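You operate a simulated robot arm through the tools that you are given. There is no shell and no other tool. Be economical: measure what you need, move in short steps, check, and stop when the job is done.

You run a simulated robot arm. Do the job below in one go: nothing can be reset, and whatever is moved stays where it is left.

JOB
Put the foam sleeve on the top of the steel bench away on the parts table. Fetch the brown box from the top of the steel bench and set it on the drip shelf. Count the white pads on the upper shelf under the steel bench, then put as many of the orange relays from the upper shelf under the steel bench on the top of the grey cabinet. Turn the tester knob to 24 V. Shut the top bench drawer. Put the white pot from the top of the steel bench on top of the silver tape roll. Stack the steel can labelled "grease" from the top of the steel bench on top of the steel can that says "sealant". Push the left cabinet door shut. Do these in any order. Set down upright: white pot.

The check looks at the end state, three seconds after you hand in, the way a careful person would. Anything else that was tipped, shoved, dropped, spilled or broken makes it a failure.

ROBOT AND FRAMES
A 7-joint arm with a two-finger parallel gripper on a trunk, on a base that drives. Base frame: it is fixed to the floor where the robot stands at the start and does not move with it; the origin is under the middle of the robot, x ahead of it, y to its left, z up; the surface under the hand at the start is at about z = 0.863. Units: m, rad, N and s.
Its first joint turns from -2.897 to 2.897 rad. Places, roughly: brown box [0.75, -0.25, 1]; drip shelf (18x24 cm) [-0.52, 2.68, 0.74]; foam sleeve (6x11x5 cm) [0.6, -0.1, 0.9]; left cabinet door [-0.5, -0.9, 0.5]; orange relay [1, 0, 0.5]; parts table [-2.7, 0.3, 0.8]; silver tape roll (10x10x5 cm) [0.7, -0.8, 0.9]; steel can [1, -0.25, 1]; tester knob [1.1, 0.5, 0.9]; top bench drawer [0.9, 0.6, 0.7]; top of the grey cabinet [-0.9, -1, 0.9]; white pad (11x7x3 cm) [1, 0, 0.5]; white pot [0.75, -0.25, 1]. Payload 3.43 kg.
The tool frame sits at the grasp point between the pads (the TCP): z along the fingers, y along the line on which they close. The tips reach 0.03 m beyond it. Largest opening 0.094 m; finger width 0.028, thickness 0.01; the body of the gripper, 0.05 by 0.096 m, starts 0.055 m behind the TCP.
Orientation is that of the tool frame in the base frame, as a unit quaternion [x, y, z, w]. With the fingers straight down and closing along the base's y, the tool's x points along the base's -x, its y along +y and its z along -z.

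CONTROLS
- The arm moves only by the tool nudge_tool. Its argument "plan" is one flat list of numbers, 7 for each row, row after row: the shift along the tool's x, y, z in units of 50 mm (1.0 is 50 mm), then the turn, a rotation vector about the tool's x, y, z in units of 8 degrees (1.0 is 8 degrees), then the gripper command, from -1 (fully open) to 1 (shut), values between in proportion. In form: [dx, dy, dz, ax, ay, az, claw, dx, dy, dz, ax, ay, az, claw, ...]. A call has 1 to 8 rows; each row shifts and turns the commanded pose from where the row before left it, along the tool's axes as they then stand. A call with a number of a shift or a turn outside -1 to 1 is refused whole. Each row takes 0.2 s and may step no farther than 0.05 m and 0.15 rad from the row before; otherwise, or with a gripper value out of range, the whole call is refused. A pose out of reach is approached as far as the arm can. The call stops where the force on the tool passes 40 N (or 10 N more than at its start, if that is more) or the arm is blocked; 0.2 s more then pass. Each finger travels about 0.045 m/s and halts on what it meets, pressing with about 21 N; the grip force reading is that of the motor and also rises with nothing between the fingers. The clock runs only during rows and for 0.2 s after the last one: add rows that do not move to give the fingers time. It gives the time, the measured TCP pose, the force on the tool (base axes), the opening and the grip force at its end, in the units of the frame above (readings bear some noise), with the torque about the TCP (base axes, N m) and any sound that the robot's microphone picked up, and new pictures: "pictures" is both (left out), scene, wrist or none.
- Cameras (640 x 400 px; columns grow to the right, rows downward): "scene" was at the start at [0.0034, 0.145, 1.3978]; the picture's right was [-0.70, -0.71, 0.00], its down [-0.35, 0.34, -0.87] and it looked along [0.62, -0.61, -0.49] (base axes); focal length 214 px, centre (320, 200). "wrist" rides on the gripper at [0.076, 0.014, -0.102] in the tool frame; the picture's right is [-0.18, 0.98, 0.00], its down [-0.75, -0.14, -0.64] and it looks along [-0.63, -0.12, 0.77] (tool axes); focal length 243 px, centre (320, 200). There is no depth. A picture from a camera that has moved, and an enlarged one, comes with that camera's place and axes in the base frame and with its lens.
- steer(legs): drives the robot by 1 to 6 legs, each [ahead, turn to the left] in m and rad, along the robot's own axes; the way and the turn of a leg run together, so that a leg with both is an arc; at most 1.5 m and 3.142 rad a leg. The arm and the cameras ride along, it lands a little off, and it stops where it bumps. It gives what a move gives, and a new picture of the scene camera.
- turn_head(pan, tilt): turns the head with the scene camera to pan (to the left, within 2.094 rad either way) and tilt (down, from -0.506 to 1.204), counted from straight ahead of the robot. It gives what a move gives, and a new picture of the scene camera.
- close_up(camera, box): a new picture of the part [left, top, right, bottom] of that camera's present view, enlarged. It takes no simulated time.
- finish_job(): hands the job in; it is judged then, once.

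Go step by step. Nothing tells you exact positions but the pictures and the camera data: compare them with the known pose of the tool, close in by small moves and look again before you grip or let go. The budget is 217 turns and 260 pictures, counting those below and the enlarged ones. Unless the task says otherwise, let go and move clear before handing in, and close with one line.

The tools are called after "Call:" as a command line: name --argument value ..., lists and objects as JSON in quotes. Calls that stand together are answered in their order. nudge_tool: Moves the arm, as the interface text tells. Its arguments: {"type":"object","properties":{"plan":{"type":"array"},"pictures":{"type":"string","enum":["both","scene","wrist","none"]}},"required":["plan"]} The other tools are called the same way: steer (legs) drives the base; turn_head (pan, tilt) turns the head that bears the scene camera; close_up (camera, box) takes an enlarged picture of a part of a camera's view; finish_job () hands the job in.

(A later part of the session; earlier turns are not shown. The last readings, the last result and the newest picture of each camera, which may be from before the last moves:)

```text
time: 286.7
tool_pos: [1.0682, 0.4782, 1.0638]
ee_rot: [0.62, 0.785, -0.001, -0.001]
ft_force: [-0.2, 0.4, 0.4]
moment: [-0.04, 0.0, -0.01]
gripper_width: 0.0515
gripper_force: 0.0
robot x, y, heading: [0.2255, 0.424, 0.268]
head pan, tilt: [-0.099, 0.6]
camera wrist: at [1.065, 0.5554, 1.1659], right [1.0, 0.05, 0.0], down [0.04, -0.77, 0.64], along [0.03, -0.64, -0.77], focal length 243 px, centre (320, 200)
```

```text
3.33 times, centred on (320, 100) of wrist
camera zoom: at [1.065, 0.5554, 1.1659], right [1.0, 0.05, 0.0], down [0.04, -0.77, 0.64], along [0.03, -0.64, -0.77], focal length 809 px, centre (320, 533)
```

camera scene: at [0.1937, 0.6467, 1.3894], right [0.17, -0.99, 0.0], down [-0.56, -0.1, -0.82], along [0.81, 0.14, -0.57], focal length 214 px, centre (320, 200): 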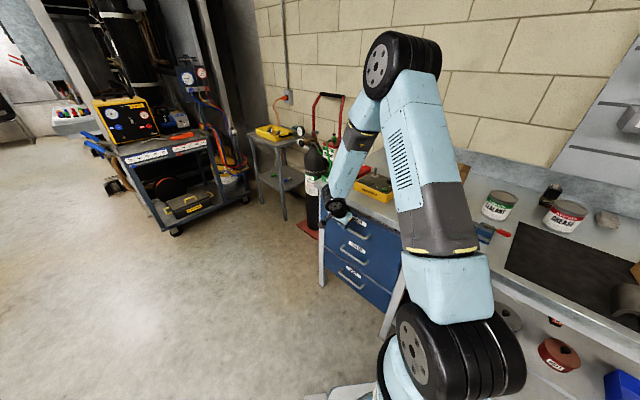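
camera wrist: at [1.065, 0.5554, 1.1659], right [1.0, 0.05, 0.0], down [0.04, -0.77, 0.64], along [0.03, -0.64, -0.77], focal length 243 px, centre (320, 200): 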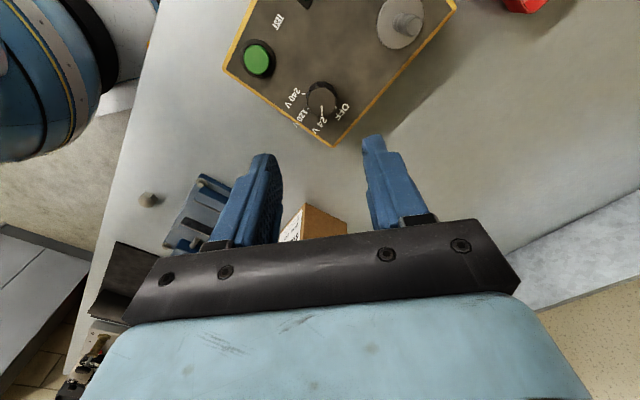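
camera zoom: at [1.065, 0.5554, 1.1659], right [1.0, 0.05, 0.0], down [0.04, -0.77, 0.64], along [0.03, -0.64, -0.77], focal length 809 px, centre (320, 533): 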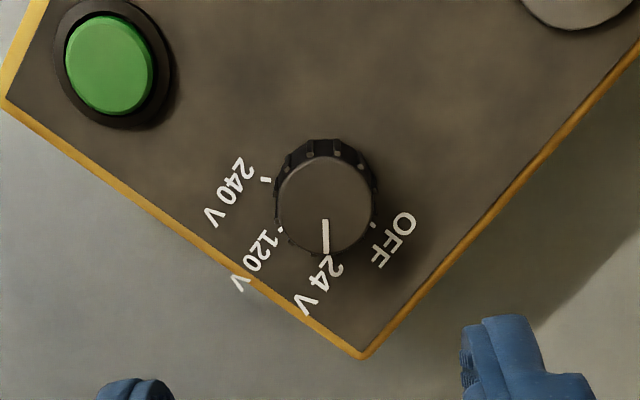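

Knob is on 24 V. Now to the grease can: rotate back square, raise, and move above it.

Call:
nudge_tool --plan '[0, 0, -0.4, 0, 0, -0.86, -1, 0, 0, -0.4, 0, 0, -0.86, -1, 0, 0, -0.4, 0, 0, -0.86, -1, 0, 0, -0.4, 0, 0, -0.86, -1, 0, 0, -0.3, 0, 0, -0.86, -1, 0, 0, 0, 0, 0, -0.86, -1, -0.2, -0.97, 0, 0, 0, 0, -1, -0.2, -0.97, 0, 0, 0, 0, -1]' --pictures "none"

Call:
nudge_tool --plan '[-0.25, -0.95, 0, 0, 0, 0, -1, -0.25, -0.95, 0, 0, 0, 0, -1, -0.25, -0.95, 0, 0, 0, 0, -1, -0.25, -0.95, 0, 0, 0, 0, -1, -0.25, -0.95, 0, 0, 0, 0, -1, -0.25, -0.95, 0, 0, 0, 0, -1, -0.25, -0.95, 0, 0, 0, 0, -1, -0.25, -0.95, 0, 0, 0, 0, -1]' --pictures "wrist"

```text
time: 288.5
tool_pos: [1.0303, 0.3892, 1.1599]
ee_rot: [0.302, 0.953, -0.001, -0.002]
ft_force: [0.0, 0.8, -0.7]
moment: [-0.07, 0.0, 0.03]
gripper_width: 0.0942
gripper_force: 0.0
robot x, y, heading: [0.2263, 0.4188, 0.268]
head pan, tilt: [-0.099, 0.6]
```

```text
time: 290.3
tool_pos: [0.8941, 0.0222, 1.1594]
ee_rot: [0.303, 0.953, 0.0, -0.001]
ft_force: [0.8, 0.0, 0.5]
moment: [-0.05, 0.03, -0.01]
gripper_width: 0.0941
gripper_force: 0.0
robot x, y, heading: [0.2265, 0.4195, 0.268]
head pan, tilt: [-0.099, 0.6]
camera wrist: at [0.8401, 0.0762, 1.262], right [0.72, 0.7, 0.0], down [0.54, -0.55, 0.64], along [0.44, -0.46, -0.77], focal length 243 px, centre (320, 200)
```

wrist: 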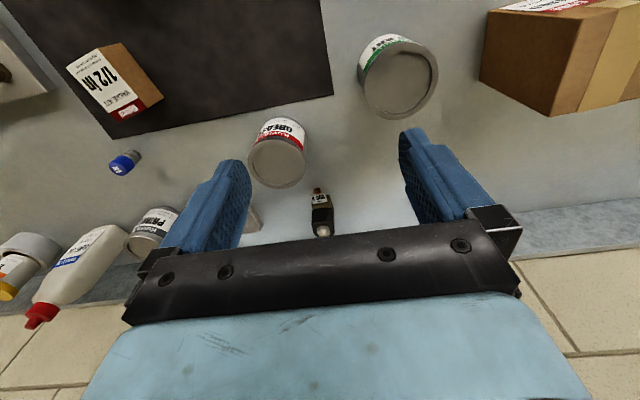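

Call:
nudge_tool --plan '[-0.66, -0.58, 0.4, 0, 0, 0, -1, -0.66, -0.58, 0.4, 0, 0, 0, -1, -0.66, -0.58, 0.4, 0, 0, 0, -1, 0, 0, 0.6, 0, 0, 0, -1]' --pictures "none"

Call:
close_up --camera "wrist" --box '[220, 30, 420, 200]'

```text
time: 291.3
tool_pos: [0.9211, -0.1091, 1.0683]
ee_rot: [0.303, 0.953, -0.001, -0.001]
ft_force: [1.0, 0.8, -0.5]
moment: [-0.05, -0.04, 0.0]
gripper_width: 0.0941
gripper_force: 0.1
robot x, y, heading: [0.2262, 0.4219, 0.268]
head pan, tilt: [-0.099, 0.6]
```

```text
2.35 times, centred on (320, 115) of wrist
camera zoom: at [0.8683, -0.0549, 1.171], right [0.72, 0.7, 0.0], down [0.54, -0.55, 0.64], along [0.44, -0.46, -0.77], focal length 571 px, centre (320, 400)
```

zoom: 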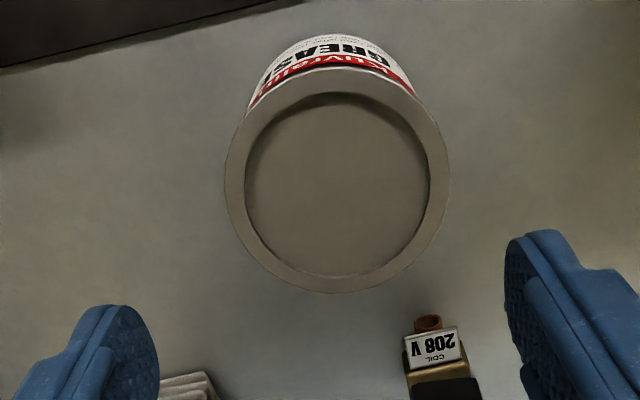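

Call:
nudge_tool --plan '[-0.06, 0.1, 0.5, 0, 0, 0, -1, 0, 0, 0.6, 0, 0, 0, -1, 0, 0, 0.5, 0, 0, 0, -1]' --pictures "none"

Call:
close_up --camera "wrist" --box '[190, 80, 450, 240]'

```text
time: 292.1
tool_pos: [0.9275, -0.106, 0.9892]
ee_rot: [0.303, 0.953, -0.001, -0.001]
ft_force: [-0.5, 0.4, -0.2]
moment: [-0.01, 0.0, -0.02]
gripper_width: 0.0942
gripper_force: 0.0
robot x, y, heading: [0.2255, 0.4203, 0.271]
head pan, tilt: [-0.099, 0.6]
```

```text
2.46 times, centred on (320, 160) of wrist
camera zoom: at [0.8732, -0.0512, 1.0913], right [0.72, 0.7, 0.0], down [0.54, -0.55, 0.64], along [0.44, -0.46, -0.77], focal length 597 px, centre (320, 298)
```

zoom: 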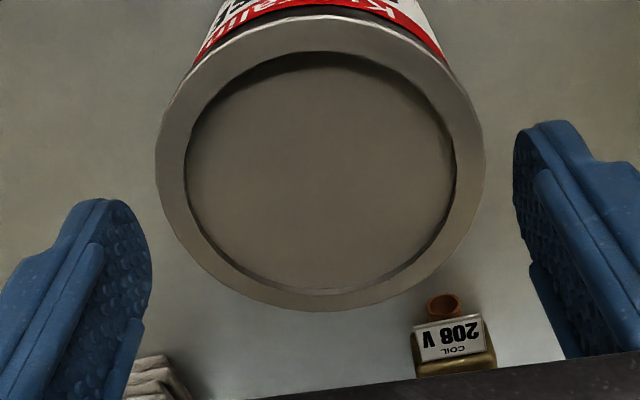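

Call:
nudge_tool --plan '[0, 0, 0.3, 0, 0, 0, -1, 0, 0, 0.3, 0, 0, 0, -1, 0, 0, 0.3, 0, 0, 0, -1, 0, 0, 0.3, 0, 0, 0, -1]' --pictures "wrist"

```text
time: 293.1
tool_pos: [0.9268, -0.1044, 0.9283]
ee_rot: [0.304, 0.953, 0.0, -0.001]
ft_force: [-0.8, -0.3, -0.8]
moment: [0.01, 0.0, 0.02]
gripper_width: 0.0942
gripper_force: 0.1
robot x, y, heading: [0.2256, 0.421, 0.268]
head pan, tilt: [-0.099, 0.6]
camera wrist: at [0.873, -0.0499, 1.0317], right [0.72, 0.7, 0.0], down [0.54, -0.55, 0.64], along [0.44, -0.46, -0.77], focal length 243 px, centre (320, 200)
```

wrist: 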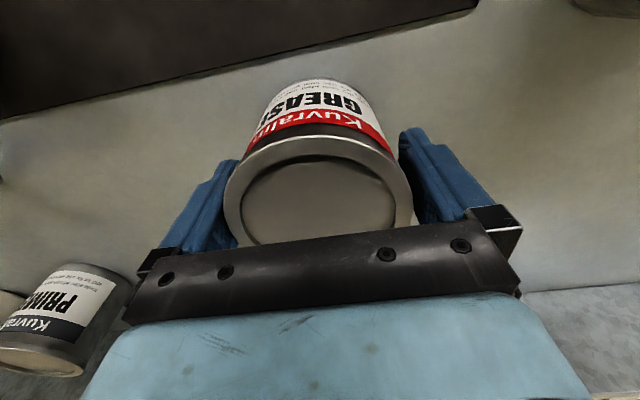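

Straddling the can with no contact. Close and lift.

Call:
nudge_tool --plan '[0, 0, 0, 0, 0, 0, 1, 0, 0, 0, 0, 0, 0, 1, 0, 0, 0, 0, 0, 0, 1, 0, 0, 0, 0, 0, 0, 1]' --pictures "none"

Call:
nudge_tool --plan '[0, 0, -0.3, 0, 0, 0, 1, 0, 0, -0.8, 0, 0, 0, 1, 0, 0, -0.9, 0, 0, 0, 1, 0, 0, -0.9, 0, 0, 0, 1, 0, 0, -0.9, 0, 0, 0, 1]' --pictures "wrist"

```text
time: 294.1
tool_pos: [0.9273, -0.1042, 0.9281]
ee_rot: [0.303, 0.953, 0.0, -0.001]
ft_force: [-0.4, -0.5, 0.2]
moment: [-0.02, -0.05, -0.01]
gripper_width: 0.0871
gripper_force: 21.1
robot x, y, heading: [0.2282, 0.4219, 0.267]
head pan, tilt: [-0.099, 0.6]
```

```text
time: 295.3
tool_pos: [0.9292, -0.1041, 1.1194]
ee_rot: [0.304, 0.953, -0.001, -0.002]
ft_force: [-0.2, -0.7, -4.7]
moment: [0.01, 0.0, 0.0]
gripper_width: 0.087
gripper_force: 21.4
robot x, y, heading: [0.2234, 0.4223, 0.271]
head pan, tilt: [-0.099, 0.6]
camera wrist: at [0.8749, -0.0493, 1.2221], right [0.72, 0.7, 0.0], down [0.54, -0.55, 0.64], along [0.44, -0.46, -0.77], focal length 243 px, centre (320, 200)
```

wrist: 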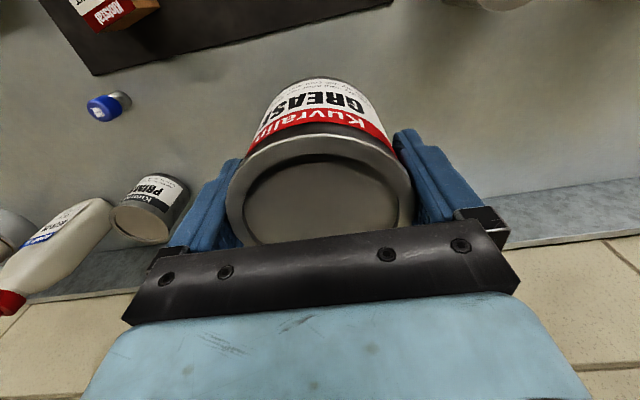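

Call:
nudge_tool --plan '[0.62, 0.46, 0, 0, 0, 0, 1, 0.62, 0.46, 0, 0, 0, 0, 1]' --pictures "wrist"

Call:
close_up --camera "wrist" --box '[400, 0, 600, 125]'

```text
time: 295.9
tool_pos: [0.9029, -0.0329, 1.1176]
ee_rot: [0.304, 0.953, 0.0, -0.002]
ft_force: [-0.8, -0.3, -4.4]
moment: [0.04, 0.03, 0.03]
gripper_width: 0.0871
gripper_force: 21.0
robot x, y, heading: [0.2278, 0.4214, 0.263]
head pan, tilt: [-0.099, 0.6]
camera wrist: at [0.8487, 0.0225, 1.2205], right [0.72, 0.7, 0.0], down [0.54, -0.55, 0.64], along [0.44, -0.46, -0.77], focal length 243 px, centre (320, 200)
```

wrist: 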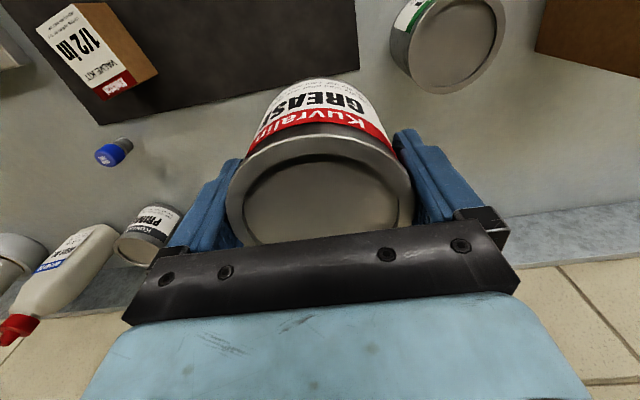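

```text
3.20 times, centred on (500, 62) of wrist
camera zoom: at [0.8487, 0.0225, 1.2205], right [0.72, 0.7, 0.0], down [0.54, -0.55, 0.64], along [0.44, -0.46, -0.77], focal length 776 px, centre (-256, 640)
```

zoom: 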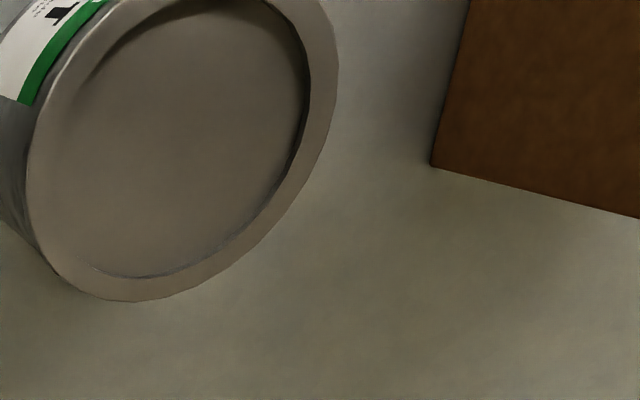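

Call:
nudge_tool --plan '[0.12, 0.885, 0, 0, 0, 0, 1, 0.12, 0.885, 0, 0, 0, 0, 1, 0.12, 0.885, 0, 0, 0, 0, 1, 0, 0, 0.6, 0, 0, 0, 1, 0, 0, 0.6, 0, 0, 0, 1]' --pictures "none"

Call:
turn_head --pan -0.75 --tilt 0.5

```text
time: 297.1
tool_pos: [0.9647, 0.0874, 1.0586]
ee_rot: [0.303, 0.953, 0.0, -0.001]
ft_force: [-0.9, 0.8, -4.1]
moment: [-0.02, 0.03, -0.02]
gripper_width: 0.0871
gripper_force: 21.3
robot x, y, heading: [0.2291, 0.4207, 0.27]
head pan, tilt: [-0.099, 0.6]
```

```text
time: 298.1
tool_pos: [0.9632, 0.0854, 1.0586]
ee_rot: [0.303, 0.953, -0.001, -0.001]
ft_force: [0.1, 0.8, -5.5]
moment: [0.05, 0.03, 0.02]
gripper_width: 0.087
gripper_force: 21.0
robot x, y, heading: [0.2246, 0.4194, 0.268]
head pan, tilt: [-0.75, 0.499]
camera scene: at [0.1873, 0.5893, 1.3985], right [-0.46, -0.89, 0.0], down [-0.43, 0.22, -0.88], along [0.78, -0.41, -0.48], focal length 214 px, centre (320, 200)
```

scene: 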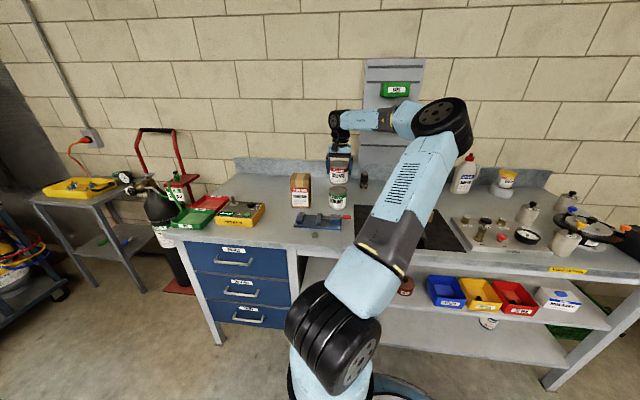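

Call:
close_up --camera "scene" --box '[280, 105, 400, 235]'

```text
3.08 times, centred on (340, 170) of scene
camera zoom: at [0.1873, 0.5893, 1.3985], right [-0.46, -0.89, 0.0], down [-0.43, 0.22, -0.88], along [0.78, -0.41, -0.48], focal length 660 px, centre (258, 292)
```

zoom: 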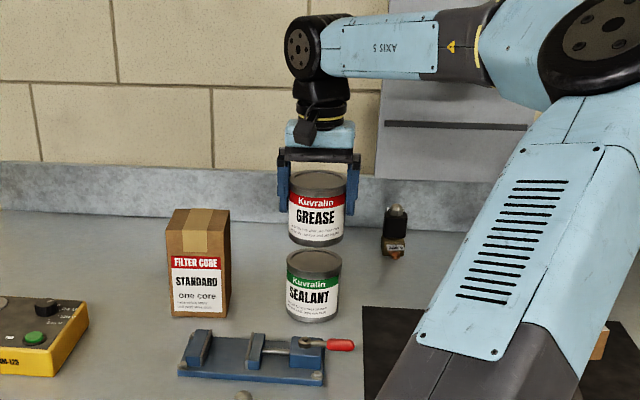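

Well aligned. Lower to contact.

Call:
nudge_tool --plan '[0, 0, 0.4, 0, 0, 0, 1, 0, 0, 0.3, 0, 0, 0, 1, 0, 0, 0.08, 0, 0, 0, 1, 0, 0, 0.06, 0, 0, 0, 1, 0, 0, 0.06, 0, 0, 0, 1, 0, 0, 0.05, 0, 0, 0, 1, 0, 0, 0.05, 0, 0, 0, 1]' --pictures "none"

```text
time: 299.7
tool_pos: [0.9652, 0.0865, 1.0096]
ee_rot: [0.304, 0.953, 0.0, -0.001]
ft_force: [-0.3, -0.2, 16.3]
moment: [0.46, -0.31, 0.03]
gripper_width: 0.0867
gripper_force: 20.9
robot x, y, heading: [0.2272, 0.4202, 0.267]
head pan, tilt: [-0.75, 0.499]
```

Call:
nudge_tool --plan '[0, 0, -0.02, 0, 0, 0, 0.9, 0, 0, 0, 0, 0, 0, -1, 0, 0, 0, 0, 0, 0, -1, 0, 0, 0, 0, 0, 0, -1]' --pictures "none"

Call:
close_up --camera "scene" --box '[280, 105, 400, 235]'

```text
time: 300.7
tool_pos: [0.9658, 0.0868, 1.0097]
ee_rot: [0.303, 0.953, -0.001, -0.002]
ft_force: [0.1, 0.4, 0.4]
moment: [-0.04, -0.01, 0.02]
gripper_width: 0.0942
gripper_force: 0.2
robot x, y, heading: [0.2232, 0.4204, 0.265]
head pan, tilt: [-0.75, 0.499]
```

```text
3.08 times, centred on (340, 170) of scene
camera zoom: at [0.187, 0.5893, 1.3985], right [-0.46, -0.89, 0.0], down [-0.42, 0.22, -0.88], along [0.78, -0.41, -0.48], focal length 660 px, centre (258, 292)
```

zoom: 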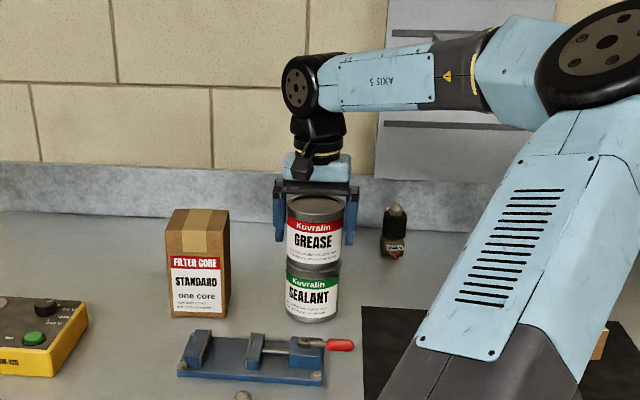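

Stacked. Lift straight up carefully.

Call:
nudge_tool --plan '[0, 0, -0.2, 0, 0, 0, -1, 0, 0, -0.4, 0, 0, 0, -1, 0, 0, -0.5, 0, 0, 0, -1, 0, 0, -0.7, 0, 0, 0, -1, 0, 0, -0.9, 0, 0, 0, -1, 0, 0, -0.9, 0, 0, 0, -1]' --pictures "scene"

Call:
close_up --camera "scene" --box '[280, 120, 500, 260]'

```text
time: 302.1
tool_pos: [0.9665, 0.0861, 1.1911]
ee_rot: [0.304, 0.953, 0.0, -0.001]
ft_force: [0.5, -0.1, -1.1]
moment: [0.02, 0.02, 0.0]
gripper_width: 0.0939
gripper_force: 0.0
robot x, y, heading: [0.2219, 0.4222, 0.267]
head pan, tilt: [-0.75, 0.499]
camera scene: at [0.1871, 0.5891, 1.3985], right [-0.46, -0.89, 0.0], down [-0.42, 0.22, -0.88], along [0.78, -0.41, -0.48], focal length 214 px, centre (320, 200)
```

scene: 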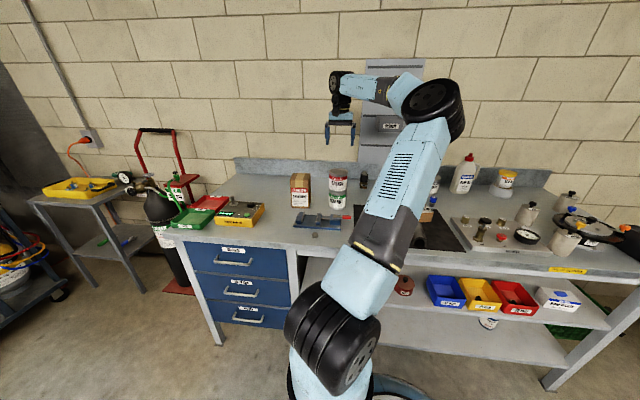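

```text
2.86 times, centred on (390, 190) of scene
camera zoom: at [0.1871, 0.5891, 1.3985], right [-0.46, -0.89, 0.0], down [-0.42, 0.22, -0.88], along [0.78, -0.41, -0.48], focal length 613 px, centre (120, 229)
```

zoom: 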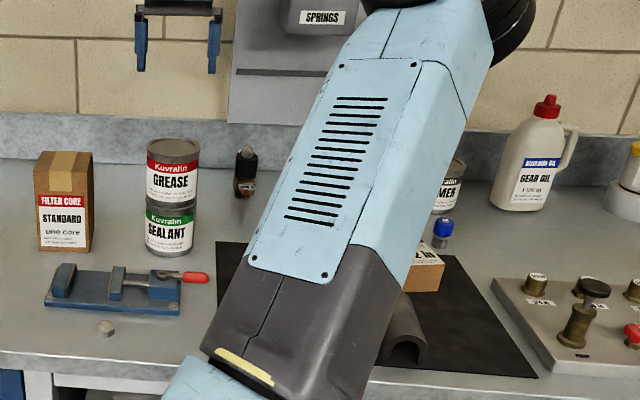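

Grease is on sealant. Now the valve-kit box: move above it.

Call:
nudge_tool --plan '[0.4, -0.86, 0, 0, 0, 0, -1, 0.4, -0.86, 0, 0, 0, 0, -1, 0.4, -0.86, 0, 0, 0, 0, -1, 0.4, -0.86, 0, 0, 0, 0, -1, 0.4, -0.86, 0.2, 0, 0, 0, -1, 0.4, -0.86, 0.2, 0, 0, 0, -1, 0.4, -0.86, 0.2, 0, 0, 0, -1, 0.3, -0.86, 0.3, 0, 0, 0, -1]' --pictures "wrist"

```text
time: 303.9
tool_pos: [0.6428, -0.1021, 1.1474]
ee_rot: [0.303, 0.953, -0.001, -0.001]
ft_force: [1.0, -0.1, 0.4]
moment: [0.02, 0.02, 0.0]
gripper_width: 0.094
gripper_force: 0.1
robot x, y, heading: [0.229, 0.424, 0.272]
head pan, tilt: [-0.75, 0.499]
camera wrist: at [0.5884, -0.048, 1.2496], right [0.72, 0.7, 0.0], down [0.54, -0.55, 0.64], along [0.44, -0.46, -0.77], focal length 243 px, centre (320, 200)
```

wrist: 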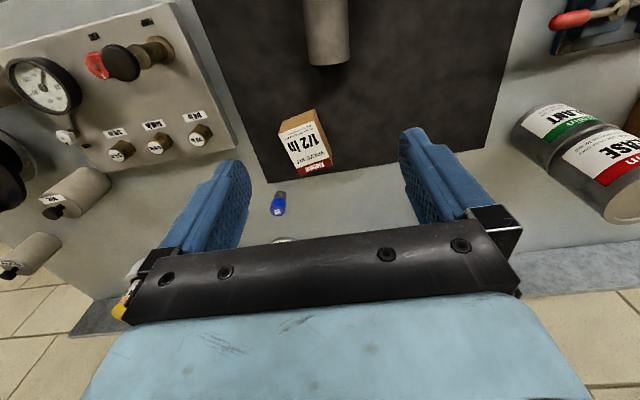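

Call:
close_up --camera "wrist" --box '[240, 90, 370, 190]'

```text
4.00 times, centred on (305, 140) of wrist
camera zoom: at [0.5884, -0.048, 1.2496], right [0.72, 0.7, 0.0], down [0.54, -0.55, 0.64], along [0.44, -0.46, -0.77], focal length 970 px, centre (380, 440)
```

zoom: 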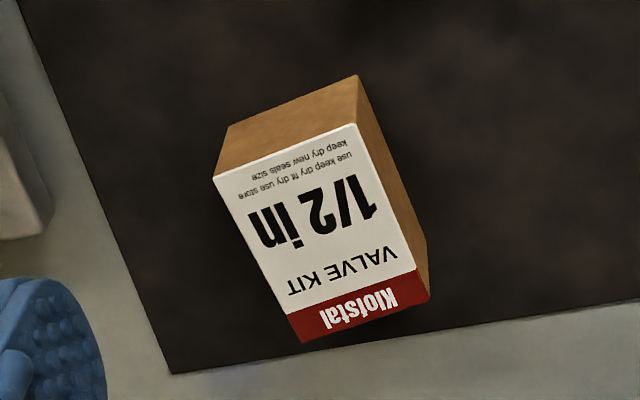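

Call:
nudge_tool --plan '[-0.66, -0.277, 0.6, 0, 0, 0, -0.7, -0.66, -0.277, 0.6, 0, 0, 0, -0.7, -0.66, -0.277, 0.6, 0, 0, 0, -0.7, 0, 0, 0.5, 0, 0, -0.69, -0.7, 0, 0, 0.5, 0, 0, -0.69, -0.7]' --pictures "none"

Call:
close_up --camera "wrist" --box '[200, 60, 440, 210]'

```text
time: 305.1
tool_pos: [0.6989, -0.1964, 1.017]
ee_rot: [0.234, 0.972, -0.001, 0.0]
ft_force: [0.2, -1.0, 0.6]
moment: [0.0, 0.0, -0.01]
gripper_width: 0.0801
gripper_force: 0.1
out of reach, approached as far as the arm can: row 5
robot x, y, heading: [0.2255, 0.4226, 0.269]
head pan, tilt: [-0.75, 0.499]
```

```text
2.67 times, centred on (320, 135) of wrist
camera zoom: at [0.6371, -0.149, 1.1194], right [0.61, 0.79, 0.0], down [0.61, -0.47, 0.64], along [0.51, -0.39, -0.77], focal length 647 px, centre (320, 373)
```

zoom: 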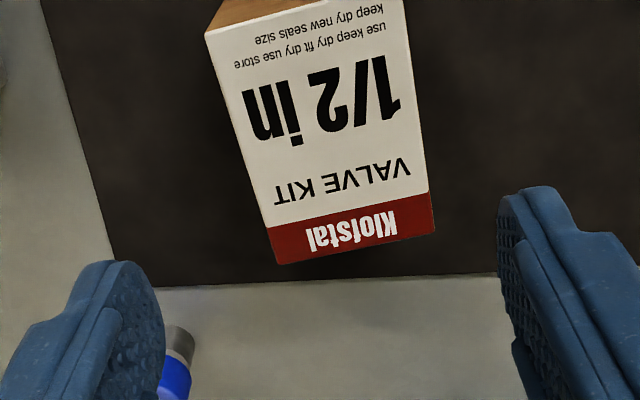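

Call:
nudge_tool --plan '[0.09, 0.05, 0.6, 0, 0, 0, -0.7, 0, 0, 0.7, 0, 0, 0, -0.7, 0, 0, 0.6, 0, 0, 0, -0.7, 0, 0, 0.38, 0, 0, 0, -0.7]' --pictures "wrist"

```text
time: 306.1
tool_pos: [0.6923, -0.1943, 0.902]
ee_rot: [0.21, 0.978, 0.0, -0.002]
ft_force: [-0.7, -0.2, -0.5]
moment: [0.04, 0.01, 0.0]
gripper_width: 0.0797
gripper_force: 0.1
robot x, y, heading: [0.2267, 0.4205, 0.268]
head pan, tilt: [-0.75, 0.499]
camera wrist: at [0.6299, -0.1497, 1.0055], right [0.57, 0.82, 0.0], down [0.63, -0.44, 0.64], along [0.52, -0.37, -0.77], focal length 243 px, centre (320, 200)
```

wrist: 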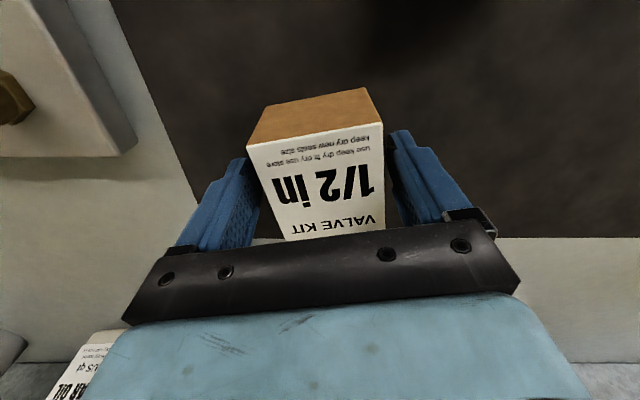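

Call:
nudge_tool --plan '[0, 0, 0, 0, 0, 0, 1, 0, 0, 0, 0, 0, 0, 1, 0, 0, 0, 0, 0, 0, 1, 0, 0, 0, 0, 0, 0, 1]' --pictures "none"

Call:
nudge_tool --plan '[0, 0, -0.4, 0, 0, 0, 1, 0, 0, -0.9, 0, 0, 0, 1, 0, 0, -1, 0, 0, 0, 1, 0.2, 0, -0.9, 0, 0, 0, 1, 0.5, 0, -0.8, 0, 0, 0, 1, 0.5, 0, -0.8, 0, 0, 0, 1, 0.5, 0, -0.8, 0, 0, 0, 1]' --pictures "wrist"

```text
time: 307.1
tool_pos: [0.6925, -0.1935, 0.9026]
ee_rot: [0.21, 0.978, -0.001, 0.0]
ft_force: [0.2, 1.3, 1.4]
moment: [-0.04, -0.05, 0.03]
gripper_width: 0.0624
gripper_force: 20.6
robot x, y, heading: [0.2242, 0.4226, 0.267]
head pan, tilt: [-0.75, 0.499]
```

```text
time: 308.7
tool_pos: [0.6197, -0.138, 1.1794]
ee_rot: [0.213, 0.977, 0.0, -0.001]
ft_force: [0.4, -0.6, -2.1]
moment: [0.03, 0.03, -0.02]
gripper_width: 0.0621
gripper_force: 20.9
out of reach, approached as far as the arm can: row 4, 6, 7
robot x, y, heading: [0.2283, 0.4235, 0.27]
head pan, tilt: [-0.75, 0.499]
camera wrist: at [0.5569, -0.0946, 1.2817], right [0.58, 0.82, 0.0], down [0.63, -0.44, 0.64], along [0.52, -0.37, -0.77], focal length 243 px, centre (320, 200)
```

wrist: 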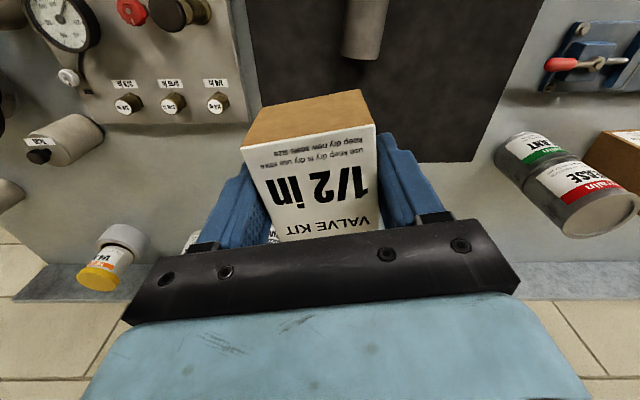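

Box held. Swing the hand to the front of the robot before driving.

Call:
nudge_tool --plan '[-0.45, 0.84, 0, 0, 0, -0.25, 1, -0.42, 0.85, 0, 0, 0, -0.25, 1, -0.39, 0.87, 0, 0, 0, -0.25, 1, -0.36, 0.88, 0, 0, 0, -0.25, 1, -0.325, 0.89, 0, 0, 0, -0.25, 1, -0.29, 0.9, 0, 0, 0, -0.25, 1, -0.26, 0.91, 0, 0, 0, -0.25, 1, -0.23, 0.92, 0, 0, 0, -0.25, 1]' --pictures "none"

Call:
nudge_tool --plan '[-0.2, 0.93, 0, 0, 0, -0.25, 1, -0.165, 0.935, 0, 0, 0, -0.25, 1, -0.13, 0.94, 0, 0, 0, -0.25, 1, -0.1, 0.945, 0, 0, 0, -0.25, 1, -0.07, 0.95, 0, 0, 0, -0.25, 1, -0.03, 0.95, 0, 0, 0, -0.25, 1, 0, 0.95, 0, 0, 0, -0.5, 1, 0, 0.95, 0, 0, 0, -0.5, 1]' --pictures "none"

```text
time: 310.5
tool_pos: [0.8527, 0.1558, 1.177]
ee_rot: [0.072, 0.997, 0.0, -0.001]
ft_force: [-0.9, -0.5, -2.5]
moment: [0.05, 0.03, 0.01]
gripper_width: 0.0623
gripper_force: 21.6
robot x, y, heading: [0.2244, 0.4179, 0.266]
head pan, tilt: [-0.75, 0.499]
```

```text
time: 312.3
tool_pos: [0.896, 0.5298, 1.1771]
ee_rot: [-0.102, 0.995, 0.0, -0.002]
ft_force: [-0.3, -0.2, -2.2]
moment: [0.03, 0.01, 0.01]
gripper_width: 0.0625
gripper_force: 21.3
robot x, y, heading: [0.2263, 0.4216, 0.269]
head pan, tilt: [-0.75, 0.499]
```

Call:
steer --legs '[[-0.5, 0], [0, 0.55], [0, 0.56], [1.0, 0], [0.85, 0]]'

```text
time: 327.7
tool_pos: [0.3259, 2.7367, 1.1772]
ee_rot: [-0.607, 0.795, -0.001, -0.001]
ft_force: [0.2, -0.4, -2.4]
moment: [-0.03, -0.04, 0.01]
gripper_width: 0.0622
gripper_force: 21.0
robot x, y, heading: [0.1199, 2.091, 1.37]
head pan, tilt: [-0.75, 0.499]
camera scene: at [-0.0473, 2.1323, 1.3985], right [0.58, -0.82, 0.0], down [-0.39, -0.28, -0.88], along [0.72, 0.51, -0.48], focal length 214 px, centre (320, 200)
```

scene: 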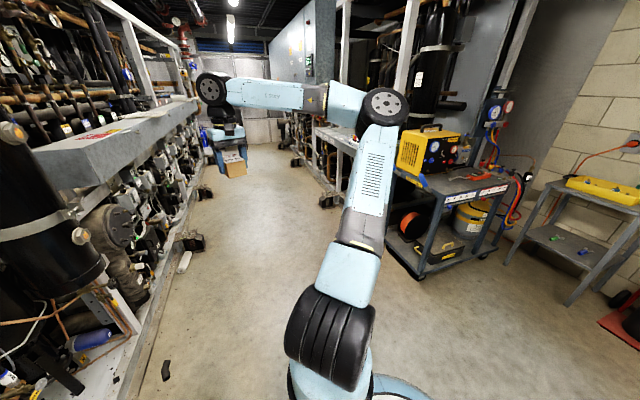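

Call:
turn_head --pan 0.9 --tilt 0.6

```text
time: 329.4
tool_pos: [0.3258, 2.7369, 1.1779]
ee_rot: [-0.607, 0.795, -0.002, -0.001]
ft_force: [0.3, 1.0, -2.5]
moment: [0.0, -0.01, 0.01]
gripper_width: 0.0622
gripper_force: 21.6
robot x, y, heading: [0.1224, 2.0896, 1.367]
head pan, tilt: [0.901, 0.6]
camera scene: at [-0.1782, 2.1475, 1.3894], right [0.77, 0.64, 0.0], down [0.36, -0.43, -0.82], along [-0.53, 0.63, -0.57], focal length 214 px, centre (320, 200)
```

scene: 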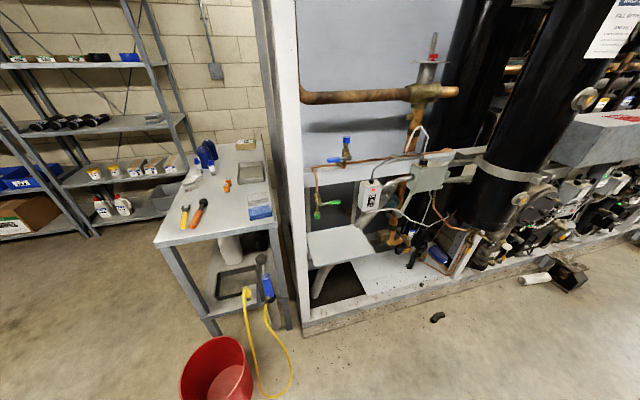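

Call:
close_up --camera "scene" --box '[280, 120, 480, 300]'

```text
2.22 times, centred on (380, 210) of scene
camera zoom: at [-0.1782, 2.1475, 1.3894], right [0.77, 0.64, 0.0], down [0.36, -0.43, -0.82], along [-0.53, 0.63, -0.57], focal length 477 px, centre (187, 178)
```

zoom: 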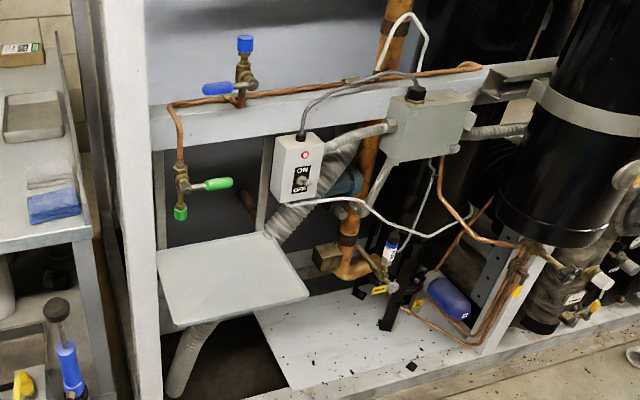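

Call:
steer --legs '[[0, 0.6], [0, 0.56]]'

Call:
nudge_tool --plan '[0, 0, 0, 0, 0, -0.45, 1]' --pictures "wrist"

```text
time: 333.8
tool_pos: [-0.386, 2.5363, 1.18]
ee_rot: [0.942, -0.335, 0.002, 0.0]
ft_force: [1.4, 0.6, -2.0]
moment: [-0.03, 0.02, 0.03]
gripper_width: 0.0621
gripper_force: 21.0
robot x, y, heading: [0.167, 2.1526, 2.488]
head pan, tilt: [0.901, 0.6]
stopped in leg 2: the robot was blocked; the commanded pose is now the measured one
camera scene: at [-0.014, 1.9102, 1.3895], right [-0.24, 0.97, 0.0], down [0.55, 0.14, -0.82], along [-0.8, -0.2, -0.57], focal length 214 px, centre (320, 200)
```

scene: 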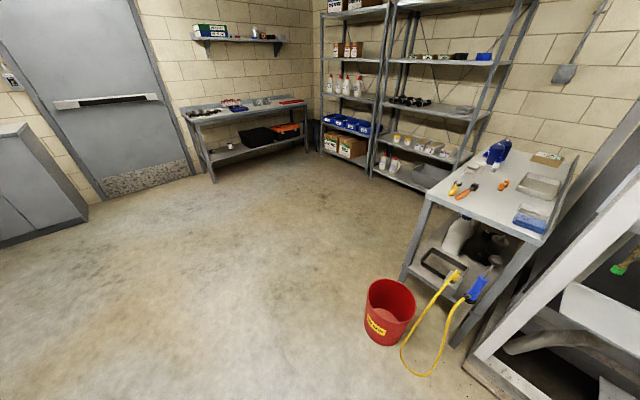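

```text
time: 334.2
tool_pos: [-0.3864, 2.5364, 1.1813]
ee_rot: [0.953, -0.304, 0.001, -0.001]
ft_force: [-0.6, 0.2, -1.8]
moment: [-0.04, 0.03, -0.01]
gripper_width: 0.0625
gripper_force: 20.7
robot x, y, heading: [0.1673, 2.153, 2.488]
head pan, tilt: [0.901, 0.6]
camera wrist: at [-0.3329, 2.4794, 1.2825], right [-0.72, -0.69, 0.0], down [-0.53, 0.55, 0.64], along [-0.44, 0.46, -0.77], focal length 243 px, centre (320, 200)
```

wrist: 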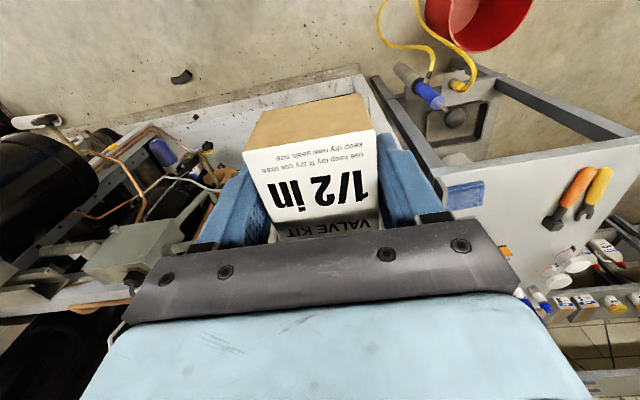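

Call:
nudge_tool --plan '[0, -0.3, 0.9, 0, 0, 0, 1, 0, -0.3, 0.9, 0, 0, 0, 1, 0, -0.2, 0.95, 0, 0, 0, 1, 0, 0, 1, 0, 0, 0, 1, 0, 0, 1, 0, 0, 0, 1, 0, 0, 1, 0, 0, 0, 1, 0, 0, 0.5, 0, -0.6, 0, 1, 0, 0, 0, 0, -0.6, 0, 1]' --pictures "none"

Call:
turn_head --pan -0.05 --tilt 0.65

```text
time: 336.0
tool_pos: [-0.3621, 2.5695, 0.8669]
ee_rot: [0.949, -0.304, -0.08, -0.027]
ft_force: [-0.5, 0.4, -3.4]
moment: [-0.02, -0.07, 0.0]
gripper_width: 0.0623
gripper_force: 21.2
robot x, y, heading: [0.1666, 2.1527, 2.485]
head pan, tilt: [0.901, 0.6]
```

```text
time: 337.2
tool_pos: [-0.361, 2.5687, 0.867]
ee_rot: [0.949, -0.305, -0.078, -0.026]
ft_force: [-0.5, -0.3, -2.4]
moment: [0.0, -0.05, -0.03]
gripper_width: 0.0621
gripper_force: 21.0
robot x, y, heading: [0.1686, 2.1537, 2.484]
head pan, tilt: [-0.051, 0.649]
camera scene: at [0.0051, 1.988, 1.3851], right [0.65, 0.76, 0.0], down [0.46, -0.39, -0.8], along [-0.61, 0.52, -0.61], focal length 214 px, centre (320, 200)
```

scene: 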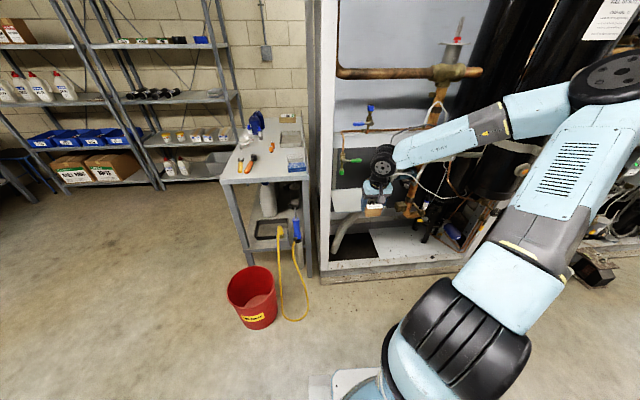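

Call:
close_up --camera "scene" --box '[310, 120, 450, 260]'

Call:
close_up --camera "wrist" --box '[0, 0, 640, 399]'

```text
2.86 times, centred on (380, 190) of scene
camera zoom: at [0.0051, 1.988, 1.3851], right [0.65, 0.76, 0.0], down [0.46, -0.39, -0.8], along [-0.61, 0.52, -0.61], focal length 613 px, centre (149, 229)
```

zoom: 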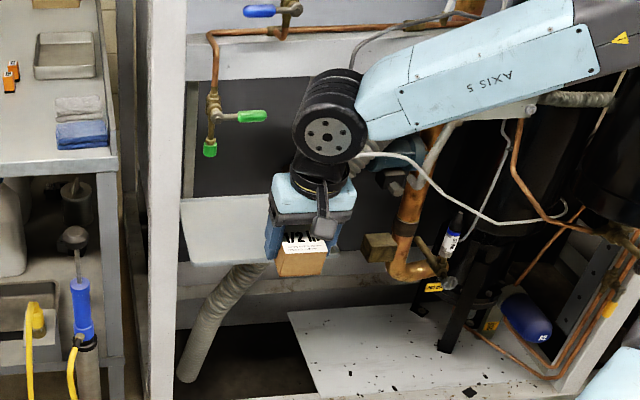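

```text
1.00 times, centred on (320, 200) of wrist (not enlarged: the box is as wide or as high as the picture)
camera zoom: at [-0.2949, 2.5026, 0.9554], right [-0.72, -0.69, 0.03], down [-0.44, 0.48, 0.76], along [-0.54, 0.53, -0.65], focal length 243 px, centre (320, 200)
```

zoom: 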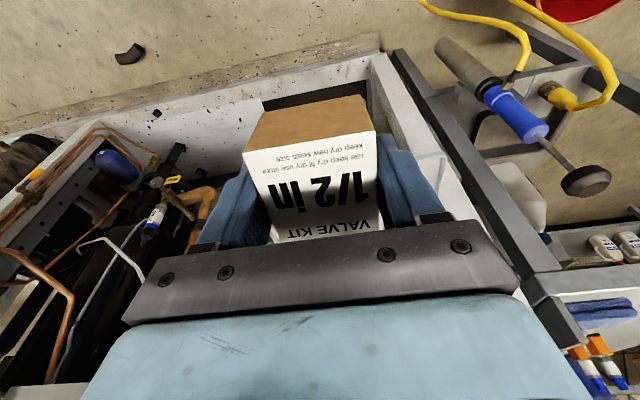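

Call:
nudge_tool --plan '[-0.81, 0.02, 0.137, 0, 0, 0, 1, -0.81, 0.02, 0.137, 0, 0, 0, 1, -0.81, 0, 0.137, 0, 0, 0, 1, -0.81, 0, 0.137, 0, 0, 0, 1, 0.17, 0, 0.5, 0, 0, 0, 1]' --pictures "none"

Call:
close_up --camera "scene" --box '[310, 120, 450, 260]'

```text
time: 338.2
tool_pos: [-0.4897, 2.6622, 0.8664]
ee_rot: [0.949, -0.304, -0.075, -0.027]
ft_force: [21.8, -6.5, 2.1]
moment: [0.43, 2.38, 0.84]
gripper_width: 0.0626
gripper_force: 21.0
robot x, y, heading: [0.1656, 2.1496, 2.487]
head pan, tilt: [-0.051, 0.649]
stopped in row 5: the force on the tool passed its limit at 110 N (the readings are from after the stop); the commanded pose is now the measured one
```

```text
2.86 times, centred on (380, 190) of scene
camera zoom: at [0.0066, 1.9874, 1.3852], right [0.65, 0.76, 0.0], down [0.46, -0.39, -0.8], along [-0.61, 0.52, -0.6], focal length 613 px, centre (149, 229)
```

zoom: 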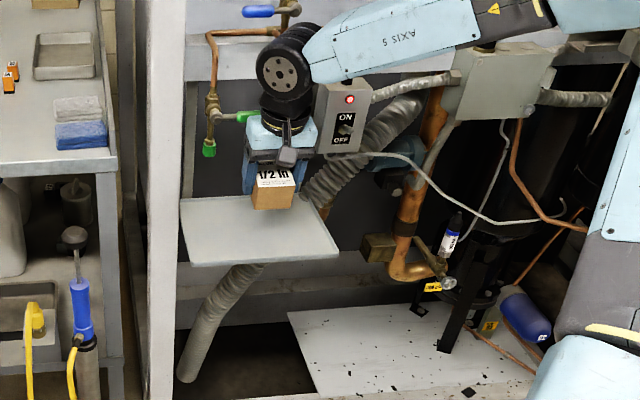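

The wrist touched the beam; back off slightly, lower, then advance beneath it.

Call:
nudge_tool --plan '[0.5, 0, -0.08, 0, 0, 0, 1, 0.1, 0, 0.6, 0, 0, 0, 1, 0.1, 0, 0.6, 0, 0, 0, 1]' --pictures "none"

Call:
close_up --camera "scene" --box '[310, 120, 450, 260]'

```text
time: 339.1
tool_pos: [-0.4692, 2.6477, 0.806]
ee_rot: [0.949, -0.304, -0.076, -0.027]
ft_force: [0.5, -0.8, -1.3]
moment: [0.01, -0.06, 0.0]
gripper_width: 0.0624
gripper_force: 21.0
robot x, y, heading: [0.1654, 2.1513, 2.489]
head pan, tilt: [-0.051, 0.649]
```

```text
2.86 times, centred on (380, 190) of scene
camera zoom: at [0.0054, 1.9878, 1.3851], right [0.65, 0.76, 0.0], down [0.46, -0.39, -0.8], along [-0.61, 0.52, -0.61], focal length 613 px, centre (149, 229)
```

zoom: 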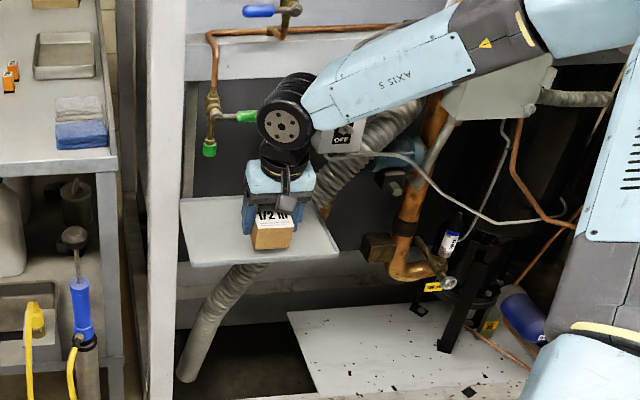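

Call:
nudge_tool --plan '[0.03, 0, 0.2, 0, 0, 0, 1, -0.1, 0, 0.02, 0, 0, 0, 1, -0.1, 0, 0.02, 0, 0, 0, 1, -0.1, 0, 0.02, 0, 0, 0, 1, 0.02, 0, 0.1, 0, 0, 0, 1]' --pictures "none"

```text
time: 340.2
tool_pos: [-0.4842, 2.6576, 0.7902]
ee_rot: [0.949, -0.303, -0.076, -0.028]
ft_force: [-0.1, -0.2, -1.9]
moment: [-0.01, -0.06, 0.04]
gripper_width: 0.0625
gripper_force: 21.3
robot x, y, heading: [0.1678, 2.1555, 2.491]
head pan, tilt: [-0.051, 0.649]
```

Call:
nudge_tool --plan '[0, 0, 0, 0, 0.3, 0, 1, 0, 0, 0, 0, 0.3, 0, 1, 0, 0, 0, 0, 0.3, 0, 1]' --pictures "none"

Call:
close_up --camera "scene" --box '[330, 150, 420, 230]'

```text
time: 341.1
tool_pos: [-0.4768, 2.6521, 0.7908]
ee_rot: [0.953, -0.303, -0.014, -0.009]
ft_force: [0.1, -0.1, -1.9]
moment: [0.0, -0.02, -0.01]
gripper_width: 0.0622
gripper_force: 20.9
robot x, y, heading: [0.1688, 2.1522, 2.484]
head pan, tilt: [-0.051, 0.649]
```

```text
5.00 times, centred on (375, 190) of scene
camera zoom: at [0.0104, 1.9845, 1.3853], right [0.65, 0.76, 0.0], down [0.46, -0.39, -0.8], along [-0.61, 0.52, -0.6], focal length 1072 px, centre (45, 250)
```

zoom: 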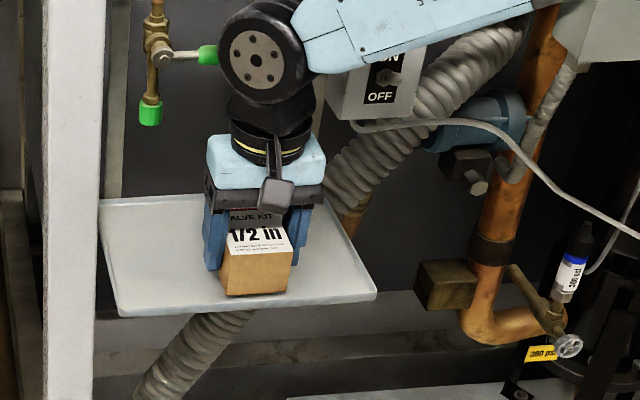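

Call:
nudge_tool --plan '[-0.1, -0.05, 0, 0, 0, 0, 1, -0.1, -0.05, 0, 0, 0, 0, 1, -0.1, -0.05, 0, 0, 0, 0, 1, -0.1, 0, 0, 0, 0, 0, 1]' --pictures "none"

```text
time: 342.1
tool_pos: [-0.4844, 2.6827, 0.793]
ee_rot: [0.95, -0.31, -0.017, -0.01]
ft_force: [-0.5, 0.0, -2.7]
moment: [-0.01, -0.01, 0.0]
gripper_width: 0.0625
gripper_force: 20.9
robot x, y, heading: [0.1705, 2.1544, 2.486]
head pan, tilt: [-0.051, 0.649]
```

Call:
nudge_tool --plan '[0, 0, 0.12, 0, 0, 0, 1, 0, 0, 0.08, 0, 0, 0, 1, 0, 0, 0.06, 0, 0, 0, 1, 0, 0, 0.05, 0, 0, 0, 1, 0, 0, 0.05, 0, 0, 0, 1]' --pictures "none"

Call:
close_up --camera "scene" --box '[330, 150, 420, 230]'

```text
time: 343.2
tool_pos: [-0.4876, 2.6855, 0.7799]
ee_rot: [0.95, -0.312, -0.022, -0.01]
ft_force: [-3.2, 5.4, 15.4]
moment: [-0.35, -0.17, 0.01]
gripper_width: 0.0625
gripper_force: 21.1
robot x, y, heading: [0.1653, 2.1537, 2.481]
head pan, tilt: [-0.051, 0.649]
```

```text
5.00 times, centred on (375, 190) of scene
camera zoom: at [0.0121, 1.9891, 1.3861], right [0.65, 0.76, 0.0], down [0.46, -0.39, -0.8], along [-0.61, 0.52, -0.6], focal length 1072 px, centre (45, 250)
```

zoom: 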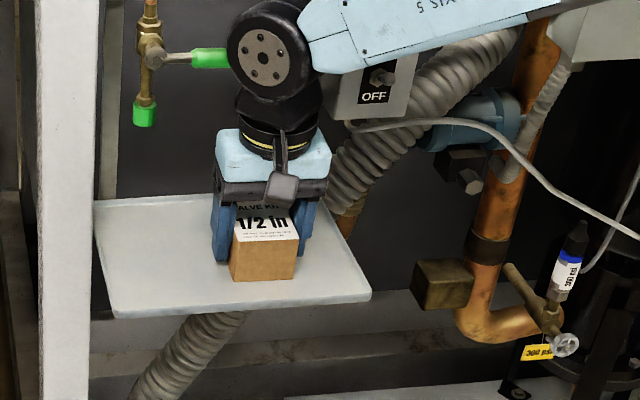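

Box rests fully on the shelf. Release and rise a little toward myself.

Call:
nudge_tool --plan '[0, 0, 0, 0, 0, 0, 0, 0, 0, 0, 0, 0, 0, -0.6, 0, 0, 0, 0, 0, 0, -0.7, 0, 0, -0.3, 0, 0, 0, -0.7, 0, 0, -0.5, 0, 0, 0, -0.7, 0.3, 0, -0.4, 0, 0, 0, -0.7]' --pictures "none"

Call:
nudge_tool --plan '[0.5, 0, -0.2, 0, 0, 0, -0.7, 0.9, 0, 0, 0, 0, 0, -0.7, 0.9, 0, -0.2, 0, 0, 0, -0.7, 0.8, 0, -0.5, 0, 0, 0, -0.7, 0.5, 0, -0.8, 0, 0, 0, -0.7, 0, 0, -0.9, 0, 0, 0, -0.7, 0, 0, -0.9, 0, 0, 0, -0.7]' --pictures "scene"

Call:
close_up --camera "scene" --box '[310, 120, 450, 260]'

```text
time: 344.6
tool_pos: [-0.4831, 2.6626, 0.8298]
ee_rot: [0.953, -0.302, -0.016, -0.007]
ft_force: [-0.9, -0.8, -0.2]
moment: [0.0, -0.04, 0.0]
gripper_width: 0.0797
gripper_force: 0.1
robot x, y, heading: [0.1707, 2.1529, 2.484]
head pan, tilt: [-0.051, 0.649]
```

```text
time: 346.2
tool_pos: [-0.329, 2.5556, 0.9997]
ee_rot: [0.952, -0.305, -0.015, -0.009]
ft_force: [-0.7, -0.8, 0.5]
moment: [0.05, -0.03, 0.0]
gripper_width: 0.0799
gripper_force: 0.1
robot x, y, heading: [0.1672, 2.1562, 2.488]
head pan, tilt: [-0.051, 0.649]
camera scene: at [0.0058, 1.9885, 1.3851], right [0.65, 0.76, 0.0], down [0.46, -0.39, -0.8], along [-0.61, 0.52, -0.61], focal length 214 px, centre (320, 200)
```

scene: 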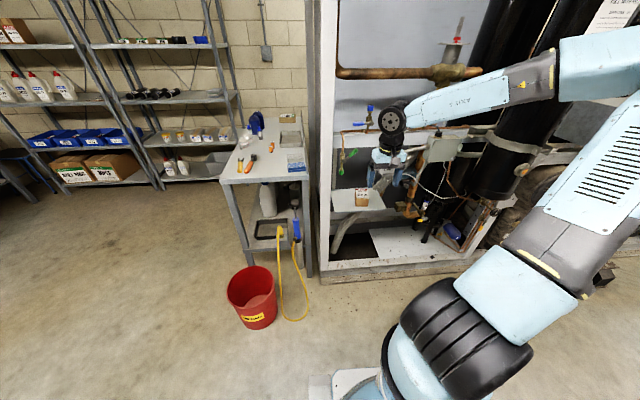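

```text
2.86 times, centred on (380, 190) of scene
camera zoom: at [0.0058, 1.9885, 1.3851], right [0.65, 0.76, 0.0], down [0.46, -0.39, -0.8], along [-0.61, 0.52, -0.61], focal length 613 px, centre (149, 229)
```

zoom: 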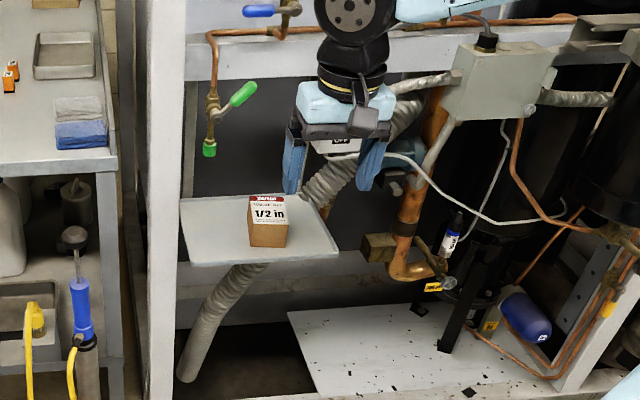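

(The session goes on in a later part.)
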